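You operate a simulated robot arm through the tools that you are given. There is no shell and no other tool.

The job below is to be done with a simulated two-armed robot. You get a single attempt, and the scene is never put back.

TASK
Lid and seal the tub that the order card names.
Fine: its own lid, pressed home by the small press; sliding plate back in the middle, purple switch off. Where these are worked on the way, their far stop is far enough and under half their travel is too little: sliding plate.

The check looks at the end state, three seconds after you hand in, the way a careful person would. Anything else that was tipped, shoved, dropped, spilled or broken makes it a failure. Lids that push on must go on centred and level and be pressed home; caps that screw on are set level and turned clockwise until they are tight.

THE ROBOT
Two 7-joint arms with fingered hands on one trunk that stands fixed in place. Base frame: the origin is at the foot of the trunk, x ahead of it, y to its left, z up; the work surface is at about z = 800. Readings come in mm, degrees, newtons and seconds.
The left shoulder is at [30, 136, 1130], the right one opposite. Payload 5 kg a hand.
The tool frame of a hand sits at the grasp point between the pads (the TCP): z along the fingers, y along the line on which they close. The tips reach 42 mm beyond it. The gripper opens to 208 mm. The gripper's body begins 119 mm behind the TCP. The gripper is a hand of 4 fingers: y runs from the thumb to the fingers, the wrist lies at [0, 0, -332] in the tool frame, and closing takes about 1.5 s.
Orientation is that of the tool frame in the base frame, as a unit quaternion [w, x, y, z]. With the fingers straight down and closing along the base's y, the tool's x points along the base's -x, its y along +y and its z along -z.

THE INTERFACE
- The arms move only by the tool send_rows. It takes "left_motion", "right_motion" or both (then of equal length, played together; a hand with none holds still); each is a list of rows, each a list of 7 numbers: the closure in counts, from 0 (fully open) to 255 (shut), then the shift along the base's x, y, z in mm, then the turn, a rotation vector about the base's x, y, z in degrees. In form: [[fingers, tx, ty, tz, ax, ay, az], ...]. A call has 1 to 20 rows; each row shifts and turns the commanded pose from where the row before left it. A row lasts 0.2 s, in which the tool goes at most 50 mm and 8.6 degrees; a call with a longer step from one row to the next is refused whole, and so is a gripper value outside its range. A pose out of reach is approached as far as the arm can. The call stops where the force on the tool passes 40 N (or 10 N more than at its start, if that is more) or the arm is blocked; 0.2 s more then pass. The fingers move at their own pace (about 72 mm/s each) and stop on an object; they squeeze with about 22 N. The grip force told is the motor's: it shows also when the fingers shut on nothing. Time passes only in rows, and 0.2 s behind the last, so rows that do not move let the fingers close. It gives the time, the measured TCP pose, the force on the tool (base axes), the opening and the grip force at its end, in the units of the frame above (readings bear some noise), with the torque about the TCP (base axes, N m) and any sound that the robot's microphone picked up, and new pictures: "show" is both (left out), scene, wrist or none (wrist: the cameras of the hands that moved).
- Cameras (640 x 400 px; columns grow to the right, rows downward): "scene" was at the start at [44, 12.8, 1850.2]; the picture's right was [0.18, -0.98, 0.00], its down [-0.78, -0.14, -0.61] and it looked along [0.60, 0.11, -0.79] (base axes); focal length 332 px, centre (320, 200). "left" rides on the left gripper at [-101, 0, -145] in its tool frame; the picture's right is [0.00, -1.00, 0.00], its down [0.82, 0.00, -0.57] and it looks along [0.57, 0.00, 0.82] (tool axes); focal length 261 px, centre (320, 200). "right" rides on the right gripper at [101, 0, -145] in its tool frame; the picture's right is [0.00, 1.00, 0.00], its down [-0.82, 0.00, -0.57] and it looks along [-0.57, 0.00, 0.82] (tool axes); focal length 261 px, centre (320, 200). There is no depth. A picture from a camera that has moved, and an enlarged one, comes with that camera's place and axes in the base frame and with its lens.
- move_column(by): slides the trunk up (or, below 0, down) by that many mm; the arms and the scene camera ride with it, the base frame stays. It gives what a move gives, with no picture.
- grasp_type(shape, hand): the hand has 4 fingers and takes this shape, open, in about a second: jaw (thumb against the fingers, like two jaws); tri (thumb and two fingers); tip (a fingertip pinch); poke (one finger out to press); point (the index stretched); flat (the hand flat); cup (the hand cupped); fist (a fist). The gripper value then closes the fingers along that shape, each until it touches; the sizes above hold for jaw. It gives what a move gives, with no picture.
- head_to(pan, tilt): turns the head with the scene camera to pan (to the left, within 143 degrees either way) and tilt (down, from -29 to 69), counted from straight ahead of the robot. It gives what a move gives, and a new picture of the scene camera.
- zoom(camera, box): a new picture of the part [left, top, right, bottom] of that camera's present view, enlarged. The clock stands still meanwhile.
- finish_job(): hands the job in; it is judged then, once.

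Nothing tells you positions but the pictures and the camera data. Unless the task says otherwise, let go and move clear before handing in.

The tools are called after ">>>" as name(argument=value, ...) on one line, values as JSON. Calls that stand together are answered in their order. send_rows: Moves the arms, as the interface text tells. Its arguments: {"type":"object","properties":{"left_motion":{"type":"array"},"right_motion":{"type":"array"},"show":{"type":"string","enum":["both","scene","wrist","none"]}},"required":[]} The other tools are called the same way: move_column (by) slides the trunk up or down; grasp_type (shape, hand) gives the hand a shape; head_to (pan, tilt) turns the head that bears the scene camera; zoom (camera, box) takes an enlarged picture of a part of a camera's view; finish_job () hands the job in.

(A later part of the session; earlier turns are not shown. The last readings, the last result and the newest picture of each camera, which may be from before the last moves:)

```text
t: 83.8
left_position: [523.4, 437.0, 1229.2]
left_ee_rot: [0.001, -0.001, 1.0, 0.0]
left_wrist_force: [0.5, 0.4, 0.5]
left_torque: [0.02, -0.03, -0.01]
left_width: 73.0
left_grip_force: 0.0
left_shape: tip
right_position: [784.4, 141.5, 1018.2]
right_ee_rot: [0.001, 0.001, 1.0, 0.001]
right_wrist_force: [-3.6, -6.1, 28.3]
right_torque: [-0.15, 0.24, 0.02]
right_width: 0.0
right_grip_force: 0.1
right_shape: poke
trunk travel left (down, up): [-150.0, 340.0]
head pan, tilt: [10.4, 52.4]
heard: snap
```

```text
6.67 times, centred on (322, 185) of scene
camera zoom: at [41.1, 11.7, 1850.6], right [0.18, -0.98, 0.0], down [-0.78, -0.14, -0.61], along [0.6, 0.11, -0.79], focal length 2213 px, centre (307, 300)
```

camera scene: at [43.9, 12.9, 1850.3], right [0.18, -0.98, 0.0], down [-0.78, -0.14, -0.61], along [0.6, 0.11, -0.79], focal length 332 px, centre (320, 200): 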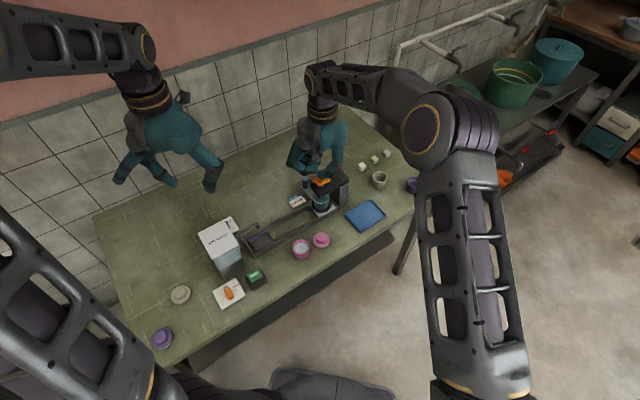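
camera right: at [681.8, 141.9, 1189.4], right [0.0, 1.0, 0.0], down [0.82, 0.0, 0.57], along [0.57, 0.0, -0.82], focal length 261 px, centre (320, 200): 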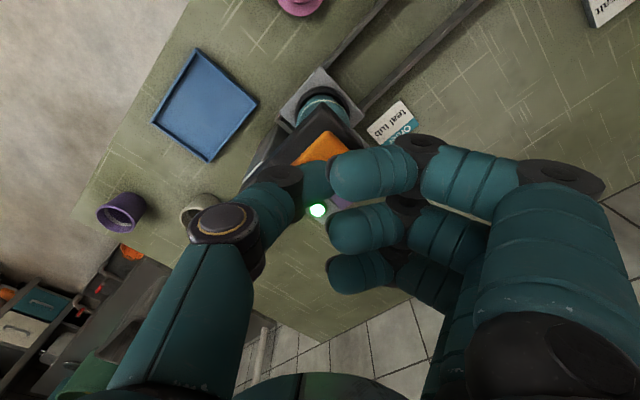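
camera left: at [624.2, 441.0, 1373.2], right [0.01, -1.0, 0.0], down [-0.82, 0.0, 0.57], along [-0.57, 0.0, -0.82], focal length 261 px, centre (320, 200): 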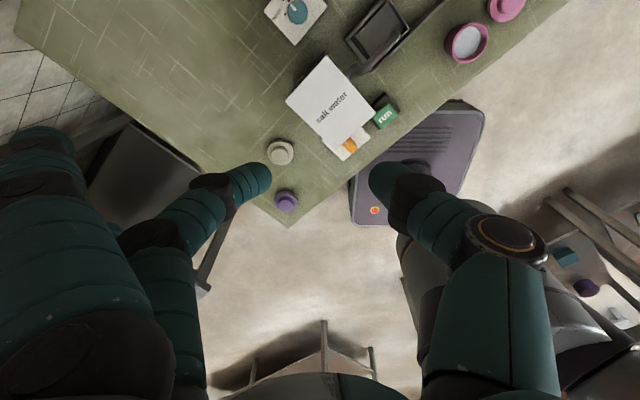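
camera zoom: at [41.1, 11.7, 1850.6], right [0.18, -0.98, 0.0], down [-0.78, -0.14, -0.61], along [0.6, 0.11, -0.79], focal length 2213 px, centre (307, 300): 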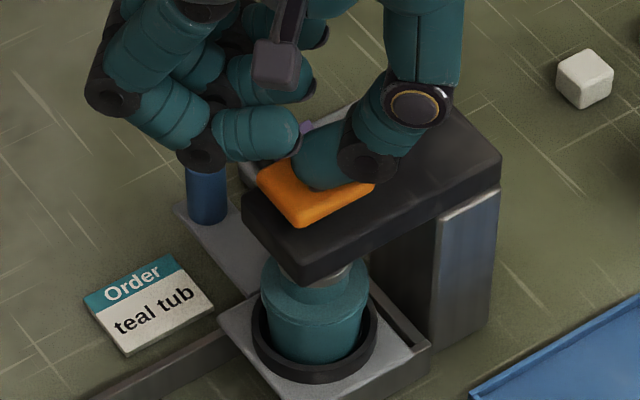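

I heard a snap and the pale sealing band has vanished, so the lid has gone home. I'll look closely, then raise the hand.

>>> zoom(camera="scene", box=[310, 185, 346, 217])

>>> send_rows(right_motion=[[255, 0, 0, -1, 0, 0, 0], [255, 0, 0, 0, 0, 0, 0]], show="none")

>>> zoom(camera="scene", box=[310, 185, 346, 217])

```text
12.50 times, centred on (328, 201) of scene
camera zoom: at [41.1, 11.7, 1850.6], right [0.18, -0.98, 0.0], down [-0.78, -0.14, -0.61], along [0.6, 0.11, -0.79], focal length 4149 px, centre (220, 188)
```

zoom: 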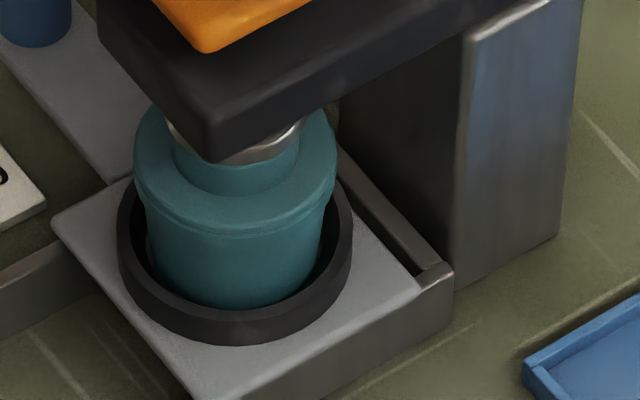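

```text
t: 84.4
left_position: [522.3, 437.3, 1229.9]
left_ee_rot: [0.001, -0.001, 1.0, 0.0]
left_wrist_force: [0.9, 0.2, -0.4]
left_torque: [0.02, -0.02, 0.01]
left_width: 73.2
left_grip_force: 0.1
left_shape: tip
right_position: [783.9, 139.7, 1018.5]
right_ee_rot: [0.002, 0.001, 1.0, 0.001]
right_wrist_force: [1.2, -13.3, 39.1]
right_torque: [-0.24, 0.12, 0.05]
right_width: 0.3
right_grip_force: 0.1
right_shape: poke
trunk travel left (down, up): [-150.0, 340.0]
head pan, tilt: [10.4, 52.4]
```

```text
12.50 times, centred on (328, 201) of scene
camera zoom: at [40.8, 10.9, 1850.5], right [0.18, -0.98, 0.0], down [-0.78, -0.14, -0.61], along [0.6, 0.11, -0.79], focal length 4149 px, centre (220, 188)
```

zoom: 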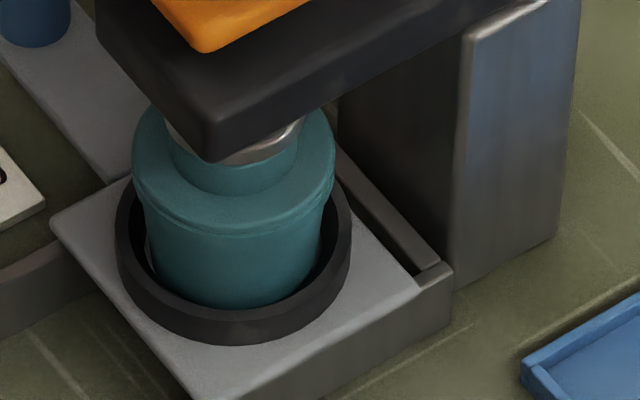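

The lid sits flush and level on the tub, and more force changes nothing. I'll raise the right hand and retreat.

>>> send_rows(right_motion=[[255, 0, 0, 3, 0, 0, 0], [255, 0, 0, 5, 0, 0, 0], [255, 0, 0, 8, 0, 0, 0], [255, 0, 0, 15, 0, 0, 0], [255, 0, 0, 30, 0, 0, 0], [255, 0, 0, 40, 0, 0, 0], [255, 0, 0, 40, 0, 0, 0]], show="none")

>>> send_rows(right_motion=[[255, -19, -40, 3, 0, 0, 0], [255, -19, -40, 3, 0, 0, 0], [255, -19, -40, 3, 0, 0, 0], [255, -19, -40, 3, 0, 0, 0], [255, -20, -40, 0, 0, 0, 0], [255, -20, -40, 0, 0, 0, 0], [255, -20, -40, 0, 0, 0, 0], [255, -20, -40, 0, 0, 0, 0], [255, -20, -40, 0, 0, 0, 0], [255, -20, -40, 0, 0, 0, 0], [255, -18, -40, 0, 0, 0, 0]], show="both")

>>> zoom(camera="scene", box=[290, 160, 370, 220])

```text
t: 86.0
left_position: [524.4, 439.2, 1230.1]
left_ee_rot: [0.0, -0.001, 1.0, 0.0]
left_wrist_force: [-0.5, 0.6, 0.0]
left_torque: [0.0, -0.1, 0.04]
left_width: 72.8
left_grip_force: 0.1
left_shape: tip
right_position: [783.2, 142.3, 1155.5]
right_ee_rot: [0.0, 0.0, 1.0, 0.001]
right_wrist_force: [-0.3, 0.1, -1.5]
right_torque: [-0.08, -0.14, -0.02]
right_width: 0.1
right_grip_force: 0.1
right_shape: poke
trunk travel left (down, up): [-150.0, 340.0]
head pan, tilt: [10.4, 52.4]
```

```text
t: 88.4
left_position: [522.8, 438.7, 1229.5]
left_ee_rot: [0.0, -0.001, 1.0, 0.001]
left_wrist_force: [-0.4, -0.5, 0.5]
left_torque: [0.1, -0.03, -0.01]
left_width: 73.1
left_grip_force: 0.1
left_shape: tip
right_position: [570.1, -298.1, 1167.5]
right_ee_rot: [0.001, -0.001, 1.0, 0.001]
right_wrist_force: [-1.5, -0.3, 0.4]
right_torque: [0.08, -0.08, 0.02]
right_width: 0.0
right_grip_force: 0.1
right_shape: poke
trunk travel left (down, up): [-150.0, 340.0]
head pan, tilt: [10.4, 52.4]
camera scene: at [42.5, 11.0, 1850.3], right [0.18, -0.98, 0.0], down [-0.78, -0.14, -0.61], along [0.6, 0.11, -0.79], focal length 332 px, centre (320, 200)
camera right: at [467.7, -299.1, 1313.0], right [0.0, 1.0, 0.0], down [0.82, 0.0, 0.57], along [0.57, 0.0, -0.82], focal length 261 px, centre (320, 200)
```

scene: 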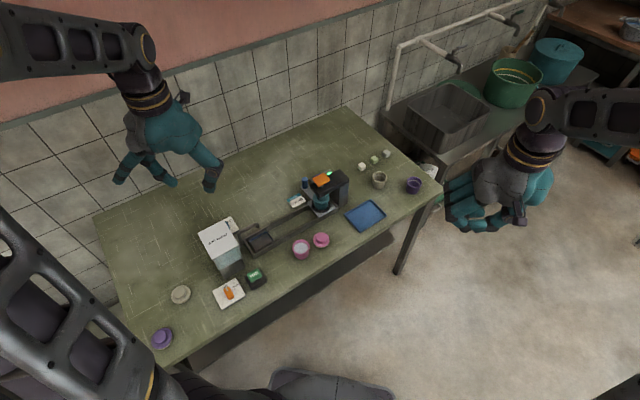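
right: 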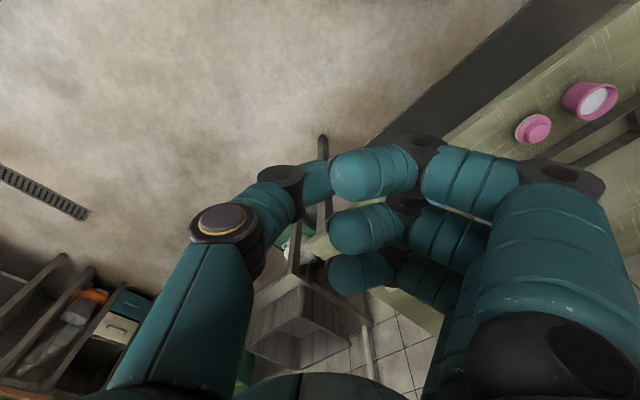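

```text
6.67 times, centred on (330, 190) of scene
camera zoom: at [42.5, 11.0, 1850.3], right [0.18, -0.98, 0.0], down [-0.78, -0.14, -0.61], along [0.6, 0.11, -0.79], focal length 2213 px, centre (253, 267)
```

zoom: 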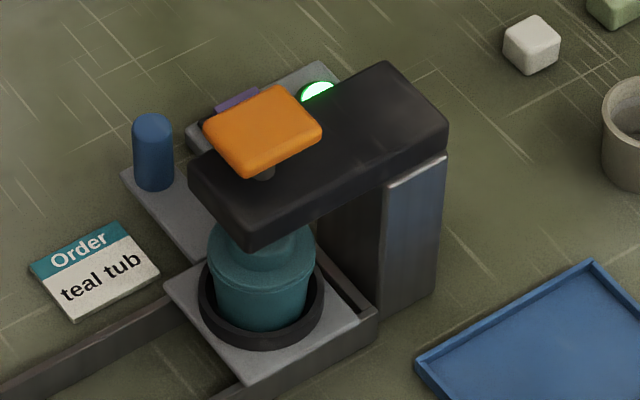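

The pad has sprung back and the lid is flush. Now the left hand goes back the same way to the blue knob, to return the plate to the middle.

>>> send_rows(left_motion=[[165, 34, 0, 0, 0, 0, 0], [165, 34, -10, -10, 0, 0, 0], [165, 34, -25, -10, 0, 0, 5.8], [165, 34, -25, -10, 0, 0, 5.7], [165, 34, -25, -10, 0, 0, 5.7], [165, 34, -25, -10, 0, 0, 5.7], [165, 34, -25, -14, 0, 0, 5.7], [165, 34, -25, -14, 0, 0, 5.7], [165, 34, -25, -14, 0, 0, 5.7], [165, 28, -25, -14, 0, 0, 5.7], [165, 8, -9, -30, 0, 0, 0], [165, 0, 0, 0, 0, 0, 0]], show="both")

>>> zoom(camera="left", box=[200, 60, 440, 210])

```text
t: 91.0
left_position: [867.8, 220.9, 1092.3]
left_ee_rot: [0.001, -0.389, 0.921, 0.0]
left_wrist_force: [-1.2, -0.3, 0.2]
left_torque: [0.0, -0.02, -0.01]
left_width: 73.0
left_grip_force: 0.2
left_shape: tip
right_position: [570.0, -298.4, 1166.1]
right_ee_rot: [0.0, 0.0, 1.0, 0.0]
right_wrist_force: [0.4, -0.3, -0.7]
right_torque: [0.03, -0.08, 0.01]
right_width: 0.3
right_grip_force: 0.2
right_shape: poke
trunk travel left (down, up): [-150.0, 340.0]
head pan, tilt: [10.4, 52.4]
camera scene: at [43.2, 12.3, 1850.3], right [0.18, -0.98, 0.0], down [-0.78, -0.14, -0.61], along [0.6, 0.11, -0.79], focal length 332 px, centre (320, 200)
camera left: at [938.5, 293.6, 1236.2], right [0.72, -0.69, 0.0], down [-0.57, -0.59, 0.57], along [-0.4, -0.41, -0.82], focal length 261 px, centre (320, 200)
```

scene: 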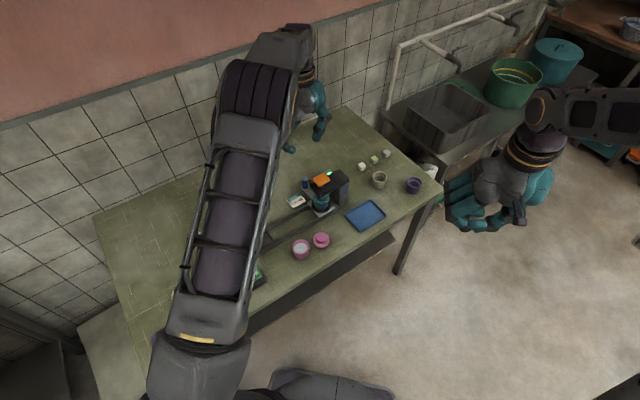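
left: 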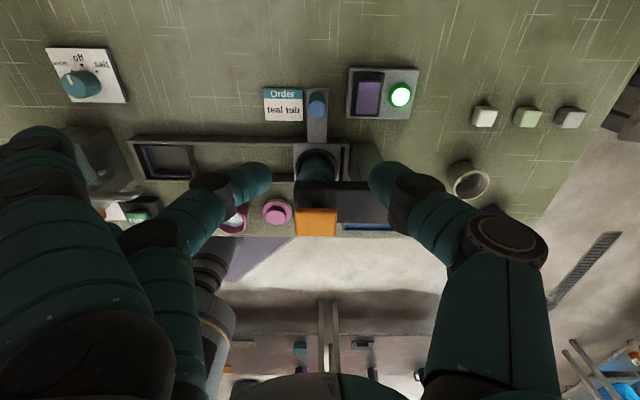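

```text
2.67 times, centred on (320, 135) of left
camera zoom: at [938.5, 293.6, 1236.2], right [0.72, -0.69, 0.0], down [-0.57, -0.59, 0.57], along [-0.4, -0.41, -0.82], focal length 695 px, centre (320, 373)
```

zoom: 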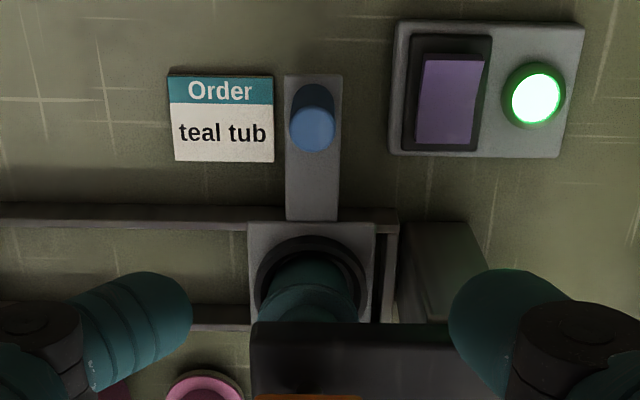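

The knob is now at about [866, 224.8]. I'll shift over it and lower to the same grip height as before.

>>> send_rows(left_motion=[[170, -1, 2, -30, 0, 0, 0], [170, -0.8, 1.9, -45, 0, 0, 0], [170, 0, 0, -45, 0, 0, 0], [170, 0, 0, -40, 0, 0, 0], [170, 0, 0, -25, 0, 0, 0], [170, 0, 0, -12, 0, 0, 0], [170, 0, 0, 0, 0, 0, 0]], show="wrist")

>>> zoom(camera="left", box=[200, 80, 440, 230])

```text
t: 92.6
left_position: [866.0, 223.9, 894.2]
left_ee_rot: [-0.001, -0.389, 0.921, 0.001]
left_wrist_force: [0.3, -0.5, 0.2]
left_torque: [0.04, -0.02, 0.01]
left_width: 69.6
left_grip_force: 0.1
left_shape: tip
right_position: [570.7, -298.5, 1167.5]
right_ee_rot: [-0.001, 0.0, 1.0, 0.0]
right_wrist_force: [0.2, -0.6, -0.6]
right_torque: [0.01, 0.02, 0.04]
right_width: 0.0
right_grip_force: 0.1
right_shape: poke
trunk travel left (down, up): [-150.0, 340.0]
head pan, tilt: [10.4, 52.4]
camera left: at [936.3, 297.8, 1038.4], right [0.72, -0.69, 0.0], down [-0.57, -0.59, 0.57], along [-0.4, -0.41, -0.82], focal length 261 px, centre (320, 200)
```

left: 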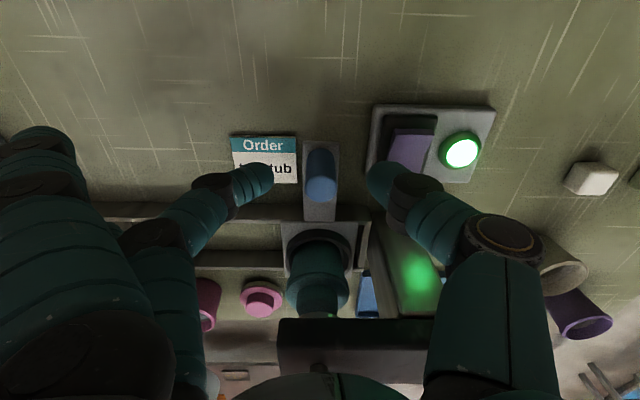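

```text
2.67 times, centred on (320, 155) of left
camera zoom: at [936.3, 297.8, 1038.4], right [0.72, -0.69, 0.0], down [-0.57, -0.59, 0.57], along [-0.4, -0.41, -0.82], focal length 695 px, centre (320, 320)
```

zoom: 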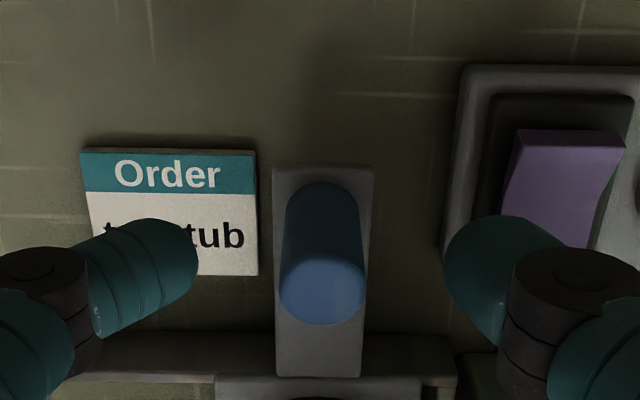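

The knob is centred between finger and thumb again. I'll close and then slide the plate back in gentle steps.

>>> send_rows(left_motion=[[200, 0, 0, 0, 0, 0, 0], [215, 0, 0, 0, 0, 0, 0], [255, 0, 0, 0, 0, 0, 0], [255, 0, 0, 0, 0, 0, 0], [255, 0, 0, 0, 0, 0, 0], [255, -1.4, 1.43, 0, 0, 0, 0], [255, -2.8, 2.87, 0, 0, 0, 0], [255, -3.5, 3.6, 0, 0, 0, 0], [255, -3.5, 3.6, 0, 0, 0, 0], [255, -2.8, 2.87, 0, 0, 0, 0], [255, 0, 0, 0, 0, 0, 0]], show="wrist")

```text
t: 95.0
left_position: [851.9, 238.6, 892.3]
left_ee_rot: [0.0, -0.389, 0.921, 0.0]
left_wrist_force: [-2.3, -2.7, 1.5]
left_torque: [-0.04, 0.09, 0.0]
left_width: 18.9
left_grip_force: 21.5
left_shape: tip
right_position: [570.6, -298.2, 1168.6]
right_ee_rot: [0.0, 0.0, 1.0, 0.0]
right_wrist_force: [0.1, -0.6, 0.9]
right_torque: [0.0, 0.01, 0.03]
right_width: 0.1
right_grip_force: 0.1
right_shape: poke
trunk travel left (down, up): [-150.0, 340.0]
head pan, tilt: [10.4, 52.4]
camera left: at [922.4, 311.9, 1037.7], right [0.72, -0.69, 0.0], down [-0.57, -0.59, 0.57], along [-0.4, -0.41, -0.82], focal length 261 px, centre (320, 200)
```

left: 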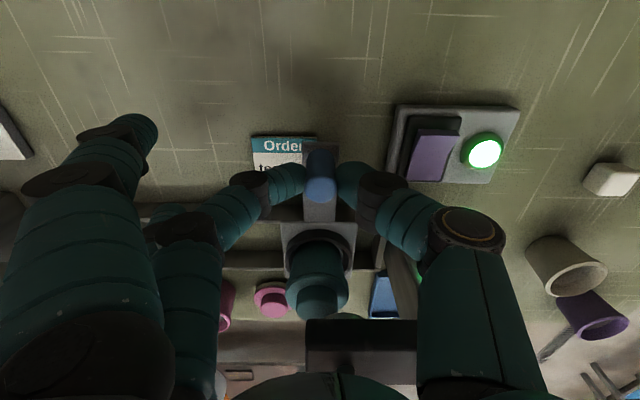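

>>> send_rows(left_motion=[[255, -3.4, 2.9, 0, 0, 0, 0], [255, -4.5, 4.6, 0, 0, 0, 0], [255, -4.9, 5.1, 0, 0, 0, 0], [255, -4.9, 5.1, 0, 0, 0, 0], [255, -4.9, 5.1, 0, 0, 0, 0], [255, -4.9, 5.1, 0, 0, 0, 0], [255, -3.5, 3.6, 0, 0, 0, 0], [255, 0, 0, 0, 0, 0, 0]], show="none")

```text
t: 96.8
left_position: [821.0, 269.8, 894.2]
left_ee_rot: [-0.001, -0.389, 0.921, 0.0]
left_wrist_force: [-3.3, -3.5, 1.9]
left_torque: [-0.07, 0.11, 0.0]
left_width: 18.8
left_grip_force: 22.3
left_shape: tip
right_position: [569.2, -298.7, 1167.7]
right_ee_rot: [0.0, 0.001, 1.0, 0.0]
right_wrist_force: [-0.3, -0.2, 0.1]
right_torque: [0.01, 0.0, 0.02]
right_width: 0.0
right_grip_force: 0.0
right_shape: poke
trunk travel left (down, up): [-150.0, 340.0]
head pan, tilt: [10.4, 52.4]
```

>>> send_rows(left_motion=[[255, -3.7, 3.1, 0, 0, 0, 0], [255, -4.8, 4.9, 0, 0, 0, 0], [255, -4.9, 5.1, 0, 0, 0, 0], [255, -4.9, 5.1, 0, 0, 0, 0], [255, -4.9, 5.1, 0, 0, 0, 0], [255, -4.9, 5.1, 0, 0, 0, 0], [255, -4.2, 4.3, 0, 0, 0, 0], [255, -2.1, 2.2, 0, 0, 0, 0], [255, 0, 0, 0, 0, 0, 0]], show="both")

>>> zoom(camera="left", box=[200, 100, 440, 250])

>>> zoom(camera="scene", box=[270, 200, 318, 240])

```text
t: 98.8
left_position: [786.4, 305.1, 892.2]
left_ee_rot: [0.0, -0.389, 0.921, 0.0]
left_wrist_force: [-5.2, -5.6, 5.4]
left_torque: [-0.12, 0.14, 0.01]
left_width: 18.7
left_grip_force: 21.9
left_shape: tip
right_position: [569.2, -298.1, 1167.4]
right_ee_rot: [0.0, 0.0, 1.0, 0.001]
right_wrist_force: [0.6, 0.0, 0.2]
right_torque: [0.01, -0.04, 0.03]
right_width: 0.0
right_grip_force: 0.0
right_shape: poke
trunk travel left (down, up): [-150.0, 340.0]
head pan, tilt: [10.4, 52.4]
camera scene: at [43.1, 11.9, 1850.3], right [0.18, -0.98, 0.0], down [-0.78, -0.14, -0.61], along [0.6, 0.11, -0.79], focal length 332 px, centre (320, 200)
camera left: at [856.3, 378.1, 1037.6], right [0.72, -0.69, 0.0], down [-0.57, -0.59, 0.57], along [-0.4, -0.41, -0.82], focal length 261 px, centre (320, 200)
```

scene: 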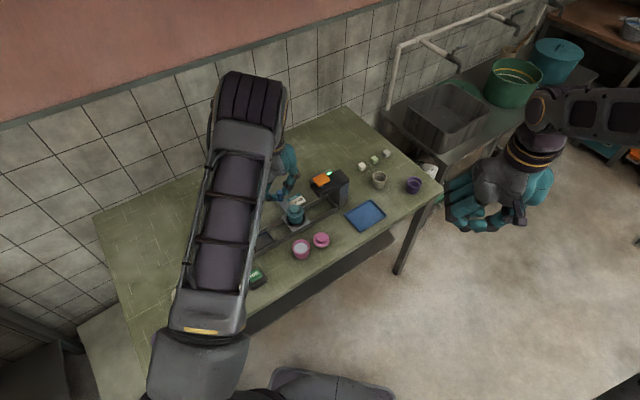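
left: 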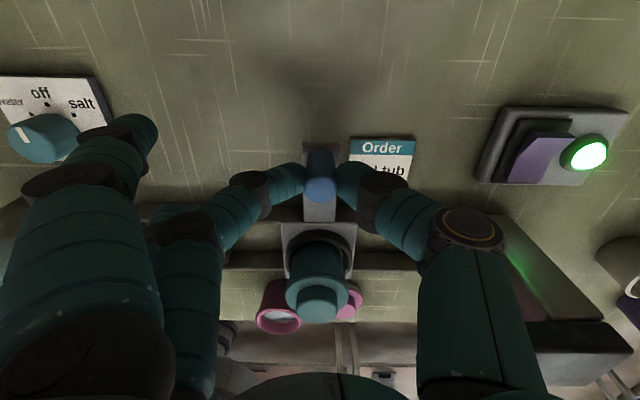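

```text
2.67 times, centred on (320, 175) of left
camera zoom: at [856.3, 378.1, 1037.6], right [0.72, -0.69, 0.0], down [-0.57, -0.59, 0.57], along [-0.4, -0.41, -0.82], focal length 695 px, centre (320, 267)
```

zoom: 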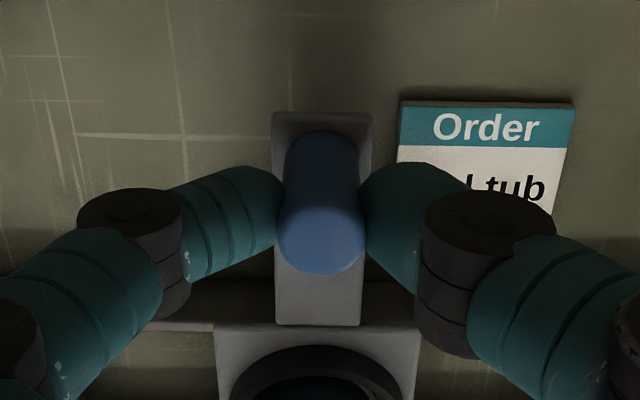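

```text
10.00 times, centred on (294, 220) of scene
camera zoom: at [43.1, 11.9, 1850.3], right [0.18, -0.98, 0.0], down [-0.78, -0.14, -0.61], along [0.6, 0.11, -0.79], focal length 3319 px, centre (580, 0)
```

zoom: 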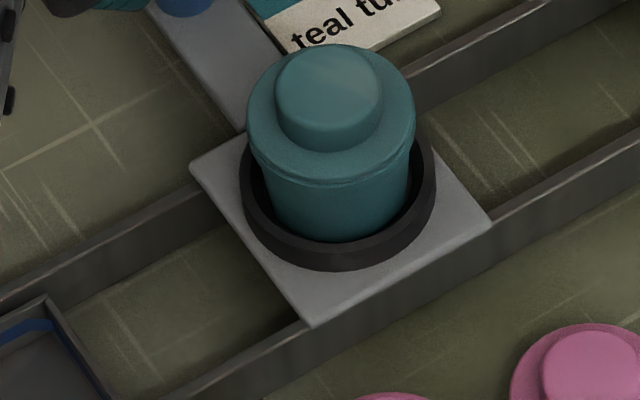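

About 15.8 mm remain to the original place, judging by both the picture and the readings. I'll make that last stretch slowly with a small sideways correction.

>>> send_rows(left_motion=[[255, -2.9, 2.3, 0, 0, 0, 0], [255, -3.1, 3.1, 0, 0, 0, 0], [255, -2.8, 2.9, 0, 0, 0, 0], [255, -1.8, 1.8, 0, 0, 0, 0], [255, -0.6, 0.6, 0, 0, 0, 0], [255, 0, 0, 0, 0, 0, 0]], show="none")

>>> zoom(camera="scene", box=[270, 200, 318, 240])

```text
t: 100.2
left_position: [775.9, 315.6, 893.7]
left_ee_rot: [0.0, -0.389, 0.921, 0.0]
left_wrist_force: [-5.5, -5.4, -1.8]
left_torque: [-0.1, 0.2, 0.0]
left_width: 18.6
left_grip_force: 22.1
left_shape: tip
right_position: [569.8, -298.8, 1167.5]
right_ee_rot: [0.0, 0.0, 1.0, 0.0]
right_wrist_force: [0.4, 0.2, -0.4]
right_torque: [0.02, 0.0, 0.01]
right_width: 0.3
right_grip_force: 0.0
right_shape: poke
trunk travel left (down, up): [-150.0, 340.0]
head pan, tilt: [10.4, 52.4]
```

```text
10.00 times, centred on (294, 220) of scene
camera zoom: at [43.8, 12.4, 1850.2], right [0.18, -0.98, 0.0], down [-0.78, -0.14, -0.61], along [0.6, 0.11, -0.79], focal length 3319 px, centre (580, 0)
```

zoom: 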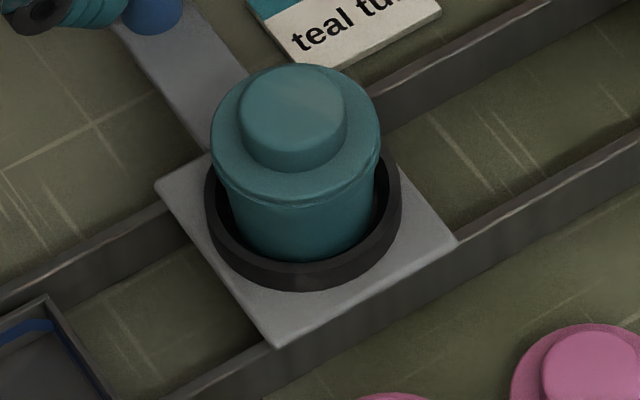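

The plate's corners match their starting pixels within one or two, so it is back in the middle to about half a millimetre. I'll open the fingers and lift straight up.

>>> send_rows(left_motion=[[225, 0, 0, 0, 0, 0, 0], [200, 0, 0, 0, 0, 0, 0], [175, 0, 0, 0, 0, 0, 0], [165, 0, 0, 0, 0, 0, 0], [165, 0, 0, 0, 0, 0, 0], [165, 0, 0, 10, 0, 0, 0], [165, 0, 0, 25, 0, 0, 0], [165, 0, 0, 40, 0, 0, 0], [165, 0, 0, 45, 0, 0, 0], [165, 0, 0, 45, 0, 0, 0], [165, 0, 0, 0, 0, 0, 0]], show="both")

>>> zoom(camera="scene", box=[270, 200, 318, 240])

>>> zoom(camera="left", box=[200, 60, 440, 210])

```text
t: 102.6
left_position: [776.0, 312.3, 1057.5]
left_ee_rot: [-0.001, -0.389, 0.921, 0.0]
left_wrist_force: [-0.4, -1.0, 0.1]
left_torque: [-0.05, 0.09, 0.02]
left_width: 73.3
left_grip_force: 0.0
left_shape: tip
right_position: [570.7, -298.8, 1166.5]
right_ee_rot: [-0.001, 0.0, 1.0, 0.0]
right_wrist_force: [0.1, 0.2, -0.5]
right_torque: [-0.06, 0.03, 0.01]
right_width: 0.0
right_grip_force: 0.1
right_shape: poke
trunk travel left (down, up): [-150.0, 340.0]
head pan, tilt: [10.4, 52.4]
camera scene: at [45.3, 13.0, 1850.1], right [0.18, -0.98, 0.0], down [-0.78, -0.14, -0.61], along [0.6, 0.11, -0.79], focal length 332 px, centre (320, 200)
camera left: at [846.1, 387.2, 1201.2], right [0.72, -0.69, 0.0], down [-0.57, -0.59, 0.57], along [-0.4, -0.41, -0.82], focal length 261 px, centre (320, 200)
```

scene: 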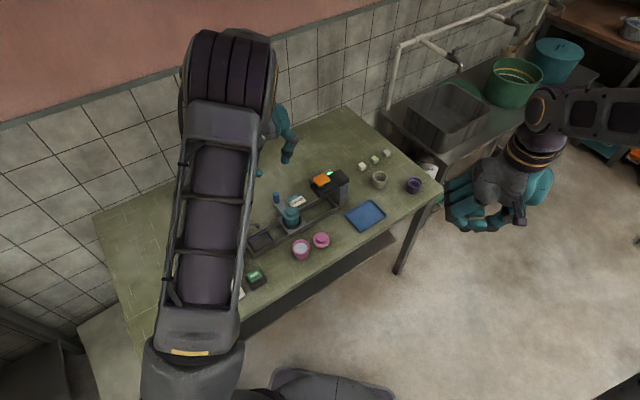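
left: 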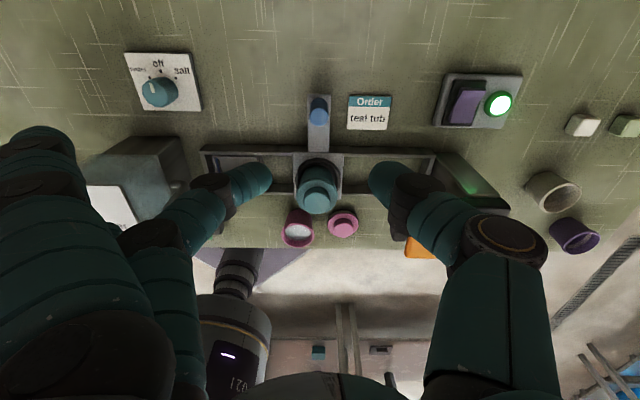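

```text
10.00 times, centred on (294, 220) of scene
camera zoom: at [45.3, 13.0, 1850.1], right [0.18, -0.98, 0.0], down [-0.78, -0.14, -0.61], along [0.6, 0.11, -0.79], focal length 3319 px, centre (580, 0)
```

zoom: 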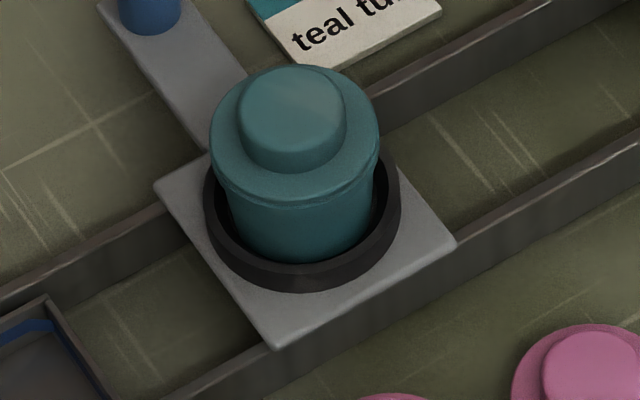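

```text
2.67 times, centred on (320, 135) of left
camera zoom: at [846.1, 387.2, 1201.2], right [0.72, -0.69, 0.0], down [-0.57, -0.59, 0.57], along [-0.4, -0.41, -0.82], focal length 695 px, centre (320, 373)
```

zoom: 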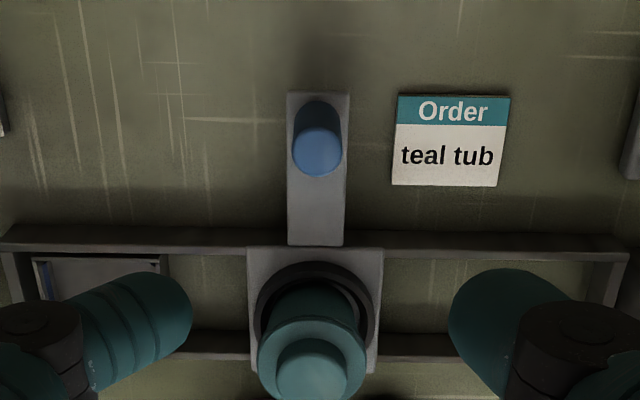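

The plate is back in the middle and the sealed tub stands level. Now for the purple switch: its rocker is at about [923, 170], and the far (+n) end seems raised. I'll try the pointing shape with the left hand.

>>> grasp_type(shape="poke", hand="left")

>>> send_rows(left_motion=[[255, 20, -20, 20, 0, 0, 0], [255, 25, -25, 10, 0, 0, 0], [255, 25, -25, 0, 0, 0, 0], [255, 0, 0, 0, 0, 0, 0]], show="wrist")

>>> zoom(camera="left", box=[350, 50, 490, 140])

```text
t: 103.5
left_position: [775.7, 314.3, 1057.3]
left_ee_rot: [0.0, -0.389, 0.921, 0.0]
left_wrist_force: [-0.1, 0.0, -1.4]
left_torque: [0.0, 0.01, -0.02]
left_width: 0.1
left_grip_force: 0.0
left_shape: poke
right_position: [570.9, -298.3, 1168.2]
right_ee_rot: [0.0, 0.0, 1.0, 0.0]
right_wrist_force: [-0.6, 0.9, 0.5]
right_torque: [0.02, 0.0, 0.01]
right_width: 0.0
right_grip_force: 0.0
right_shape: poke
trunk travel left (down, up): [-150.0, 340.0]
head pan, tilt: [10.4, 52.4]
```

```text
t: 104.5
left_position: [843.9, 244.7, 1089.3]
left_ee_rot: [-0.001, -0.39, 0.921, 0.0]
left_wrist_force: [-0.8, 0.1, 0.9]
left_torque: [0.0, -0.04, 0.0]
left_width: 0.3
left_grip_force: 0.1
left_shape: poke
right_position: [569.7, -296.7, 1168.0]
right_ee_rot: [0.0, 0.0, 1.0, 0.0]
right_wrist_force: [-0.8, 0.5, -0.4]
right_torque: [-0.03, -0.1, 0.01]
right_width: 0.0
right_grip_force: 0.0
right_shape: poke
trunk travel left (down, up): [-150.0, 340.0]
head pan, tilt: [10.4, 52.4]
camera left: at [914.3, 319.0, 1232.5], right [0.72, -0.69, 0.0], down [-0.57, -0.59, 0.57], along [-0.4, -0.41, -0.82], focal length 261 px, centre (320, 200)
```

left: 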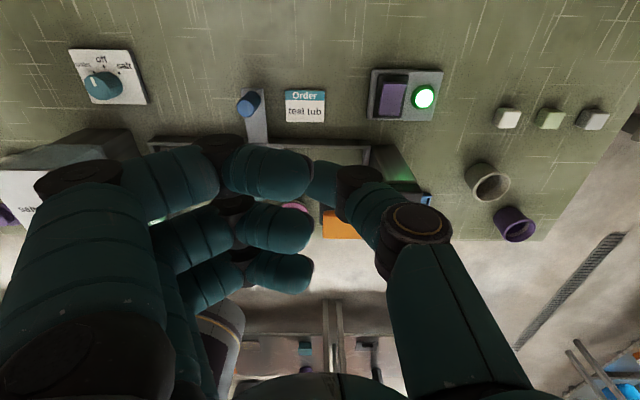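

```text
4.44 times, centred on (420, 95) of left
camera zoom: at [914.3, 319.0, 1232.5], right [0.72, -0.69, 0.0], down [-0.57, -0.59, 0.57], along [-0.4, -0.41, -0.82], focal length 1158 px, centre (-124, 667)
```

zoom: 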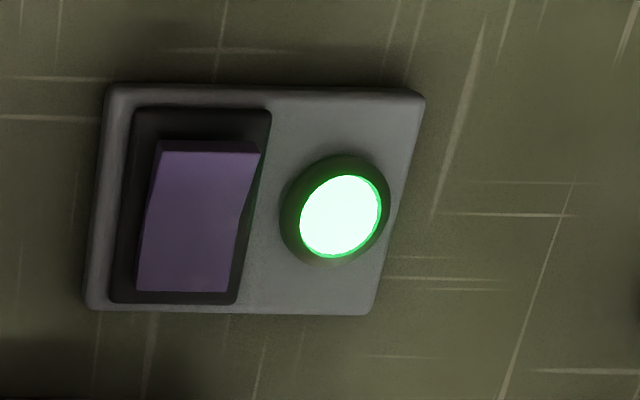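

The rocker's +n end (about [938, 187]) is raised and its −n end is down. So I'll press the raised end with the tips, tilting the hand 15° forward to ease the reach.

>>> send_rows(left_motion=[[255, 20, -16, 0, 0, -5, 0], [255, 28, -23, 0, 0, -5, 0], [255, 20, -16, -10, 0, -5, 0], [255, 10, -8, -30, 0, 0, 0], [255, 0, 0, -40, 0, 0, 0], [255, 0, 0, -40, 0, 0, 0], [255, 0, 0, -30, 0, 0, 0], [255, 0, 0, 0, 0, 0, 0]], show="both")

>>> zoom(camera="left", box=[220, 80, 440, 220])

>>> zoom(camera="scene", box=[290, 140, 370, 200])

```text
t: 106.3
left_position: [925.3, 182.8, 939.8]
left_ee_rot: [0.12, -0.386, 0.913, -0.052]
left_wrist_force: [-0.2, 0.5, 0.6]
left_torque: [0.02, 0.0, 0.05]
left_width: 0.0
left_grip_force: 0.1
left_shape: poke
right_position: [569.2, -298.1, 1167.5]
right_ee_rot: [0.0, 0.0, 1.0, 0.0]
right_wrist_force: [0.1, 0.4, -0.8]
right_torque: [-0.02, -0.05, 0.0]
right_width: 0.0
right_grip_force: 0.1
right_shape: poke
trunk travel left (down, up): [-150.0, 340.0]
head pan, tilt: [10.4, 52.4]
camera scene: at [43.4, 12.5, 1850.3], right [0.18, -0.98, 0.0], down [-0.78, -0.14, -0.61], along [0.6, 0.11, -0.79], focal length 332 px, centre (320, 200)
camera left: at [954.4, 256.8, 1096.7], right [0.7, -0.69, 0.19], down [-0.7, -0.59, 0.4], along [-0.17, -0.41, -0.9], focal length 261 px, centre (320, 200)
```

scene: 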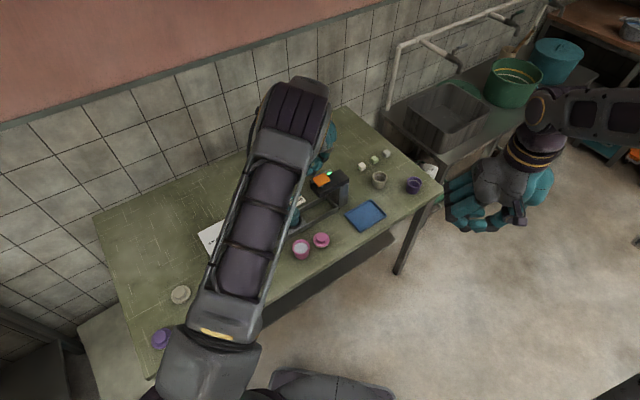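
left: 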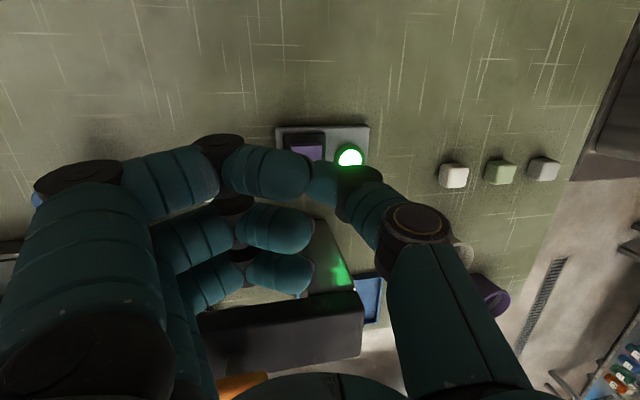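

```text
2.86 times, centred on (330, 150) of left
camera zoom: at [954.4, 256.8, 1096.7], right [0.7, -0.69, 0.19], down [-0.7, -0.59, 0.4], along [-0.17, -0.41, -0.9], focal length 745 px, centre (291, 343)
```

zoom: 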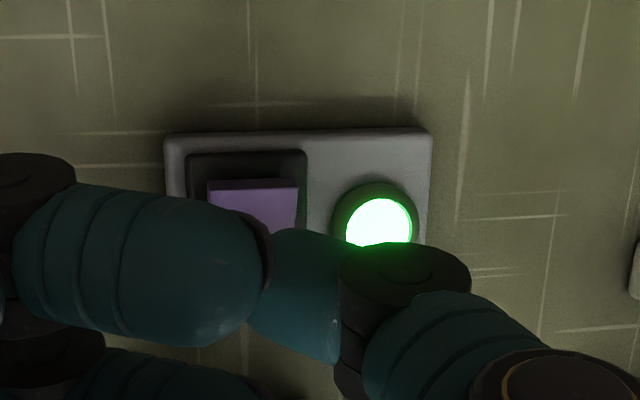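

```text
6.67 times, centred on (330, 170) of scene
camera zoom: at [43.4, 12.5, 1850.3], right [0.18, -0.98, 0.0], down [-0.78, -0.14, -0.61], along [0.6, 0.11, -0.79], focal length 2213 px, centre (253, 400)
```

zoom: 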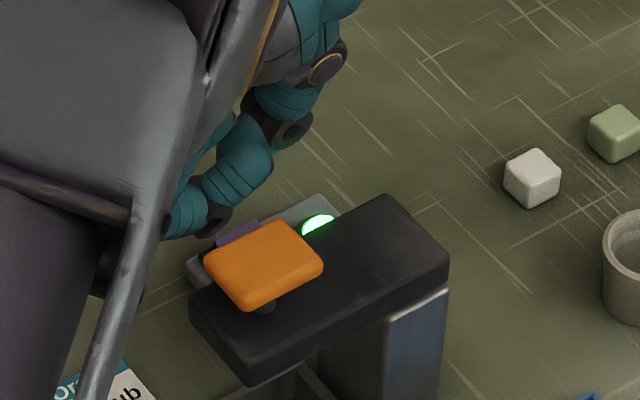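

The tips hang above the raised end of the rocker, about 18 mm from its hinge. I'll lower in stages.

>>> send_rows(left_motion=[[255, -0.7, -0.7, -20, 0, 0, 0], [255, -0.7, -0.7, -20, 0, 0, 0], [255, 0, 0, -10, 0, 0, 0], [255, 0, 0, -5, 0, 0, 0], [255, 0, 0, 0, 0, 0, 0]], show="wrist")

>>> zoom(camera="left", box=[220, 80, 440, 220])

>>> zoom(camera="scene", box=[290, 140, 370, 200])

```text
t: 107.5
left_position: [921.6, 181.1, 884.5]
left_ee_rot: [0.12, -0.385, 0.913, -0.051]
left_wrist_force: [-0.6, -0.6, 0.6]
left_torque: [0.0, -0.01, -0.01]
left_width: 0.1
left_grip_force: 0.1
left_shape: poke
right_position: [569.8, -299.1, 1166.9]
right_ee_rot: [0.0, 0.0, 1.0, 0.0]
right_wrist_force: [-0.1, 0.3, 0.5]
right_torque: [0.0, 0.0, -0.03]
right_width: 0.0
right_grip_force: 0.1
right_shape: poke
trunk travel left (down, up): [-150.0, 340.0]
head pan, tilt: [10.4, 52.4]
camera left: at [952.0, 255.1, 1041.3], right [0.7, -0.69, 0.19], down [-0.7, -0.59, 0.4], along [-0.17, -0.41, -0.9], focal length 261 px, centre (320, 200)
```

left: 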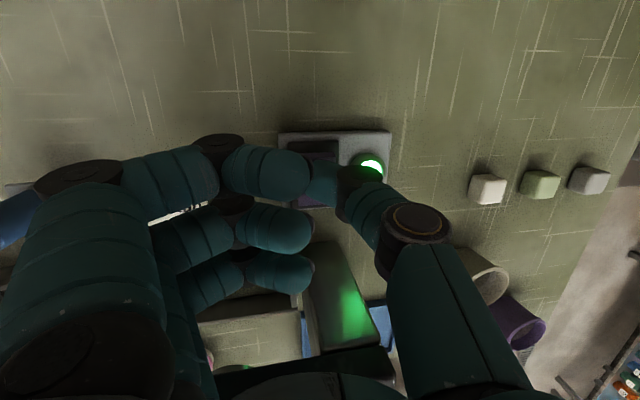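

```text
2.86 times, centred on (330, 150) of left
camera zoom: at [952.0, 255.1, 1041.3], right [0.7, -0.69, 0.19], down [-0.7, -0.59, 0.4], along [-0.17, -0.41, -0.9], focal length 745 px, centre (291, 343)
```

zoom: 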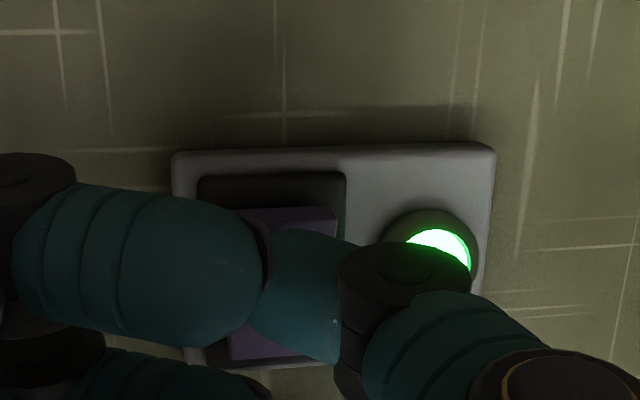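

```text
6.67 times, centred on (330, 170) of scene
camera zoom: at [43.9, 12.6, 1850.3], right [0.18, -0.98, 0.0], down [-0.78, -0.14, -0.61], along [0.6, 0.11, -0.79], focal length 2213 px, centre (253, 400)
```

zoom: 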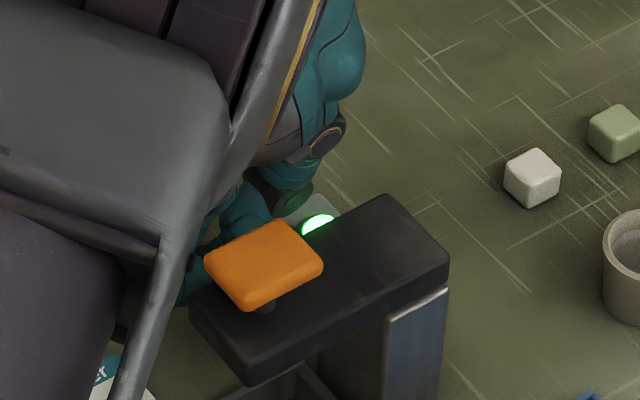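

The tips line up with the raised half. I'll approach in small steps and watch the lamp.

>>> send_rows(left_motion=[[255, 0, 0, -4, 0, 0, 0], [255, 0, 0, -4, 0, 0, 0], [255, 0, 0, -3, 0, 0, 0], [255, 0, 0, 0, 0, 0, 0]], show="none")

>>> zoom(camera="left", box=[220, 80, 440, 220])

```text
t: 108.5
left_position: [924.5, 181.0, 877.5]
left_ee_rot: [0.124, -0.385, 0.913, -0.052]
left_wrist_force: [2.0, 1.9, 32.4]
left_torque: [-0.01, -0.13, -0.02]
left_width: 0.0
left_grip_force: 0.1
left_shape: poke
right_position: [568.8, -299.0, 1168.8]
right_ee_rot: [0.0, 0.0, 1.0, 0.001]
right_wrist_force: [-0.7, 0.6, 0.7]
right_torque: [0.04, 0.02, -0.01]
right_width: 0.0
right_grip_force: 0.0
right_shape: poke
trunk travel left (down, up): [-150.0, 340.0]
head pan, tilt: [10.4, 52.4]
```

```text
2.86 times, centred on (330, 150) of left
camera zoom: at [952.8, 254.3, 1035.2], right [0.69, -0.69, 0.19], down [-0.7, -0.59, 0.4], along [-0.16, -0.41, -0.9], focal length 745 px, centre (291, 343)
```

zoom: 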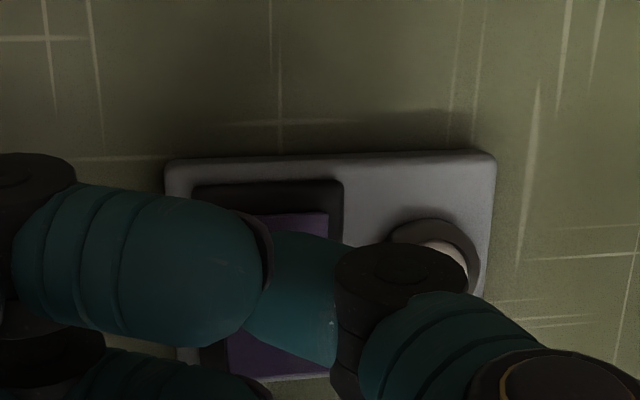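

The lamp has gone dark, so the switch is off. I'll lift straight off and check that it stays off.

>>> send_rows(left_motion=[[255, 0, 0, 3, 0, 0, 0], [255, 0, 0, 6, 0, 0, 0], [255, 0, 0, 15, 0, 0, 0], [255, 0, 0, 30, 0, 0, 0], [255, 0, 0, 40, 0, 0, 0], [255, 0, 0, 45, 0, 0, 0], [255, -5, 5, 45, 0, 0, 0], [255, 0, 0, 0, 0, 0, 0]], show="both")

>>> zoom(camera="left", box=[230, 60, 450, 200])

>>> zoom(camera="scene", box=[260, 150, 388, 240])

```text
t: 110.3
left_position: [918.4, 188.6, 1055.8]
left_ee_rot: [0.119, -0.386, 0.913, -0.051]
left_wrist_force: [1.6, -0.7, -0.6]
left_torque: [0.0, 0.03, -0.04]
left_width: 0.0
left_grip_force: 0.1
left_shape: poke
right_position: [570.9, -298.0, 1166.8]
right_ee_rot: [-0.002, 0.001, 1.0, 0.0]
right_wrist_force: [0.4, -0.1, -0.3]
right_torque: [0.03, 0.09, -0.03]
right_width: 0.0
right_grip_force: 0.1
right_shape: poke
trunk travel left (down, up): [-150.0, 340.0]
head pan, tilt: [10.4, 52.4]
camera scene: at [45.6, 12.4, 1850.1], right [0.18, -0.98, 0.0], down [-0.78, -0.14, -0.61], along [0.6, 0.11, -0.79], focal length 332 px, centre (320, 200)
camera left: at [948.1, 261.3, 1212.5], right [0.7, -0.69, 0.19], down [-0.7, -0.59, 0.41], along [-0.17, -0.41, -0.9], focal length 261 px, centre (320, 200)
```

scene: 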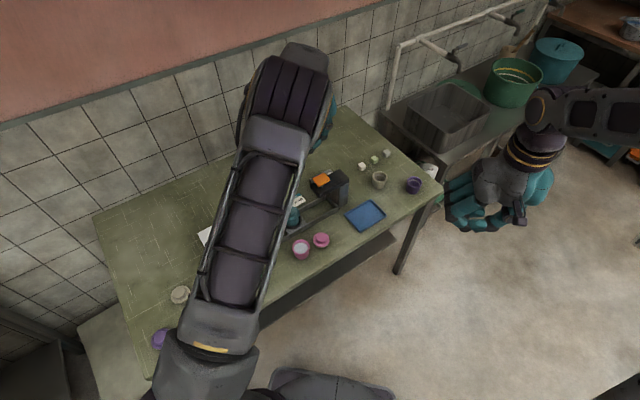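
left: 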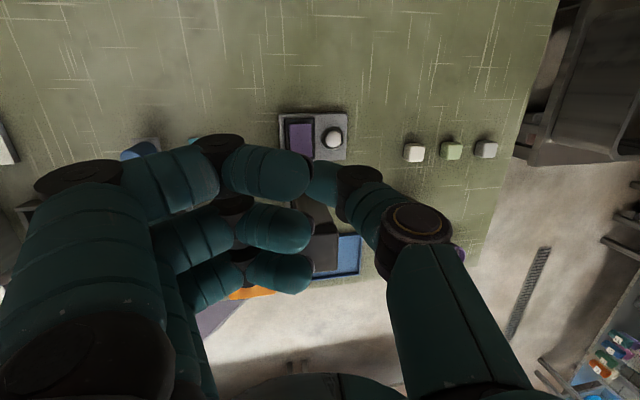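

```text
2.86 times, centred on (340, 130) of left
camera zoom: at [948.1, 261.3, 1212.5], right [0.7, -0.69, 0.19], down [-0.7, -0.59, 0.41], along [-0.17, -0.41, -0.9], focal length 745 px, centre (263, 400)
```

zoom: 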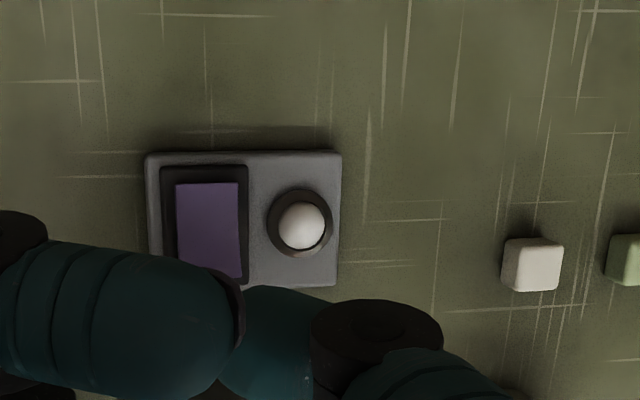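

```text
4.44 times, centred on (324, 195) of scene
camera zoom: at [45.6, 12.4, 1850.1], right [0.18, -0.98, 0.0], down [-0.78, -0.14, -0.61], along [0.6, 0.11, -0.79], focal length 1475 px, centre (302, 222)
```

zoom: 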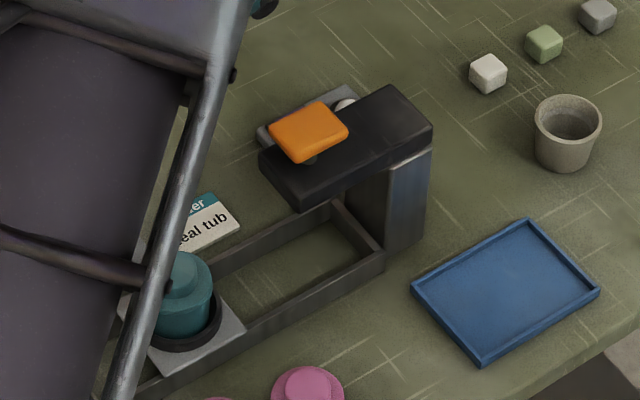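

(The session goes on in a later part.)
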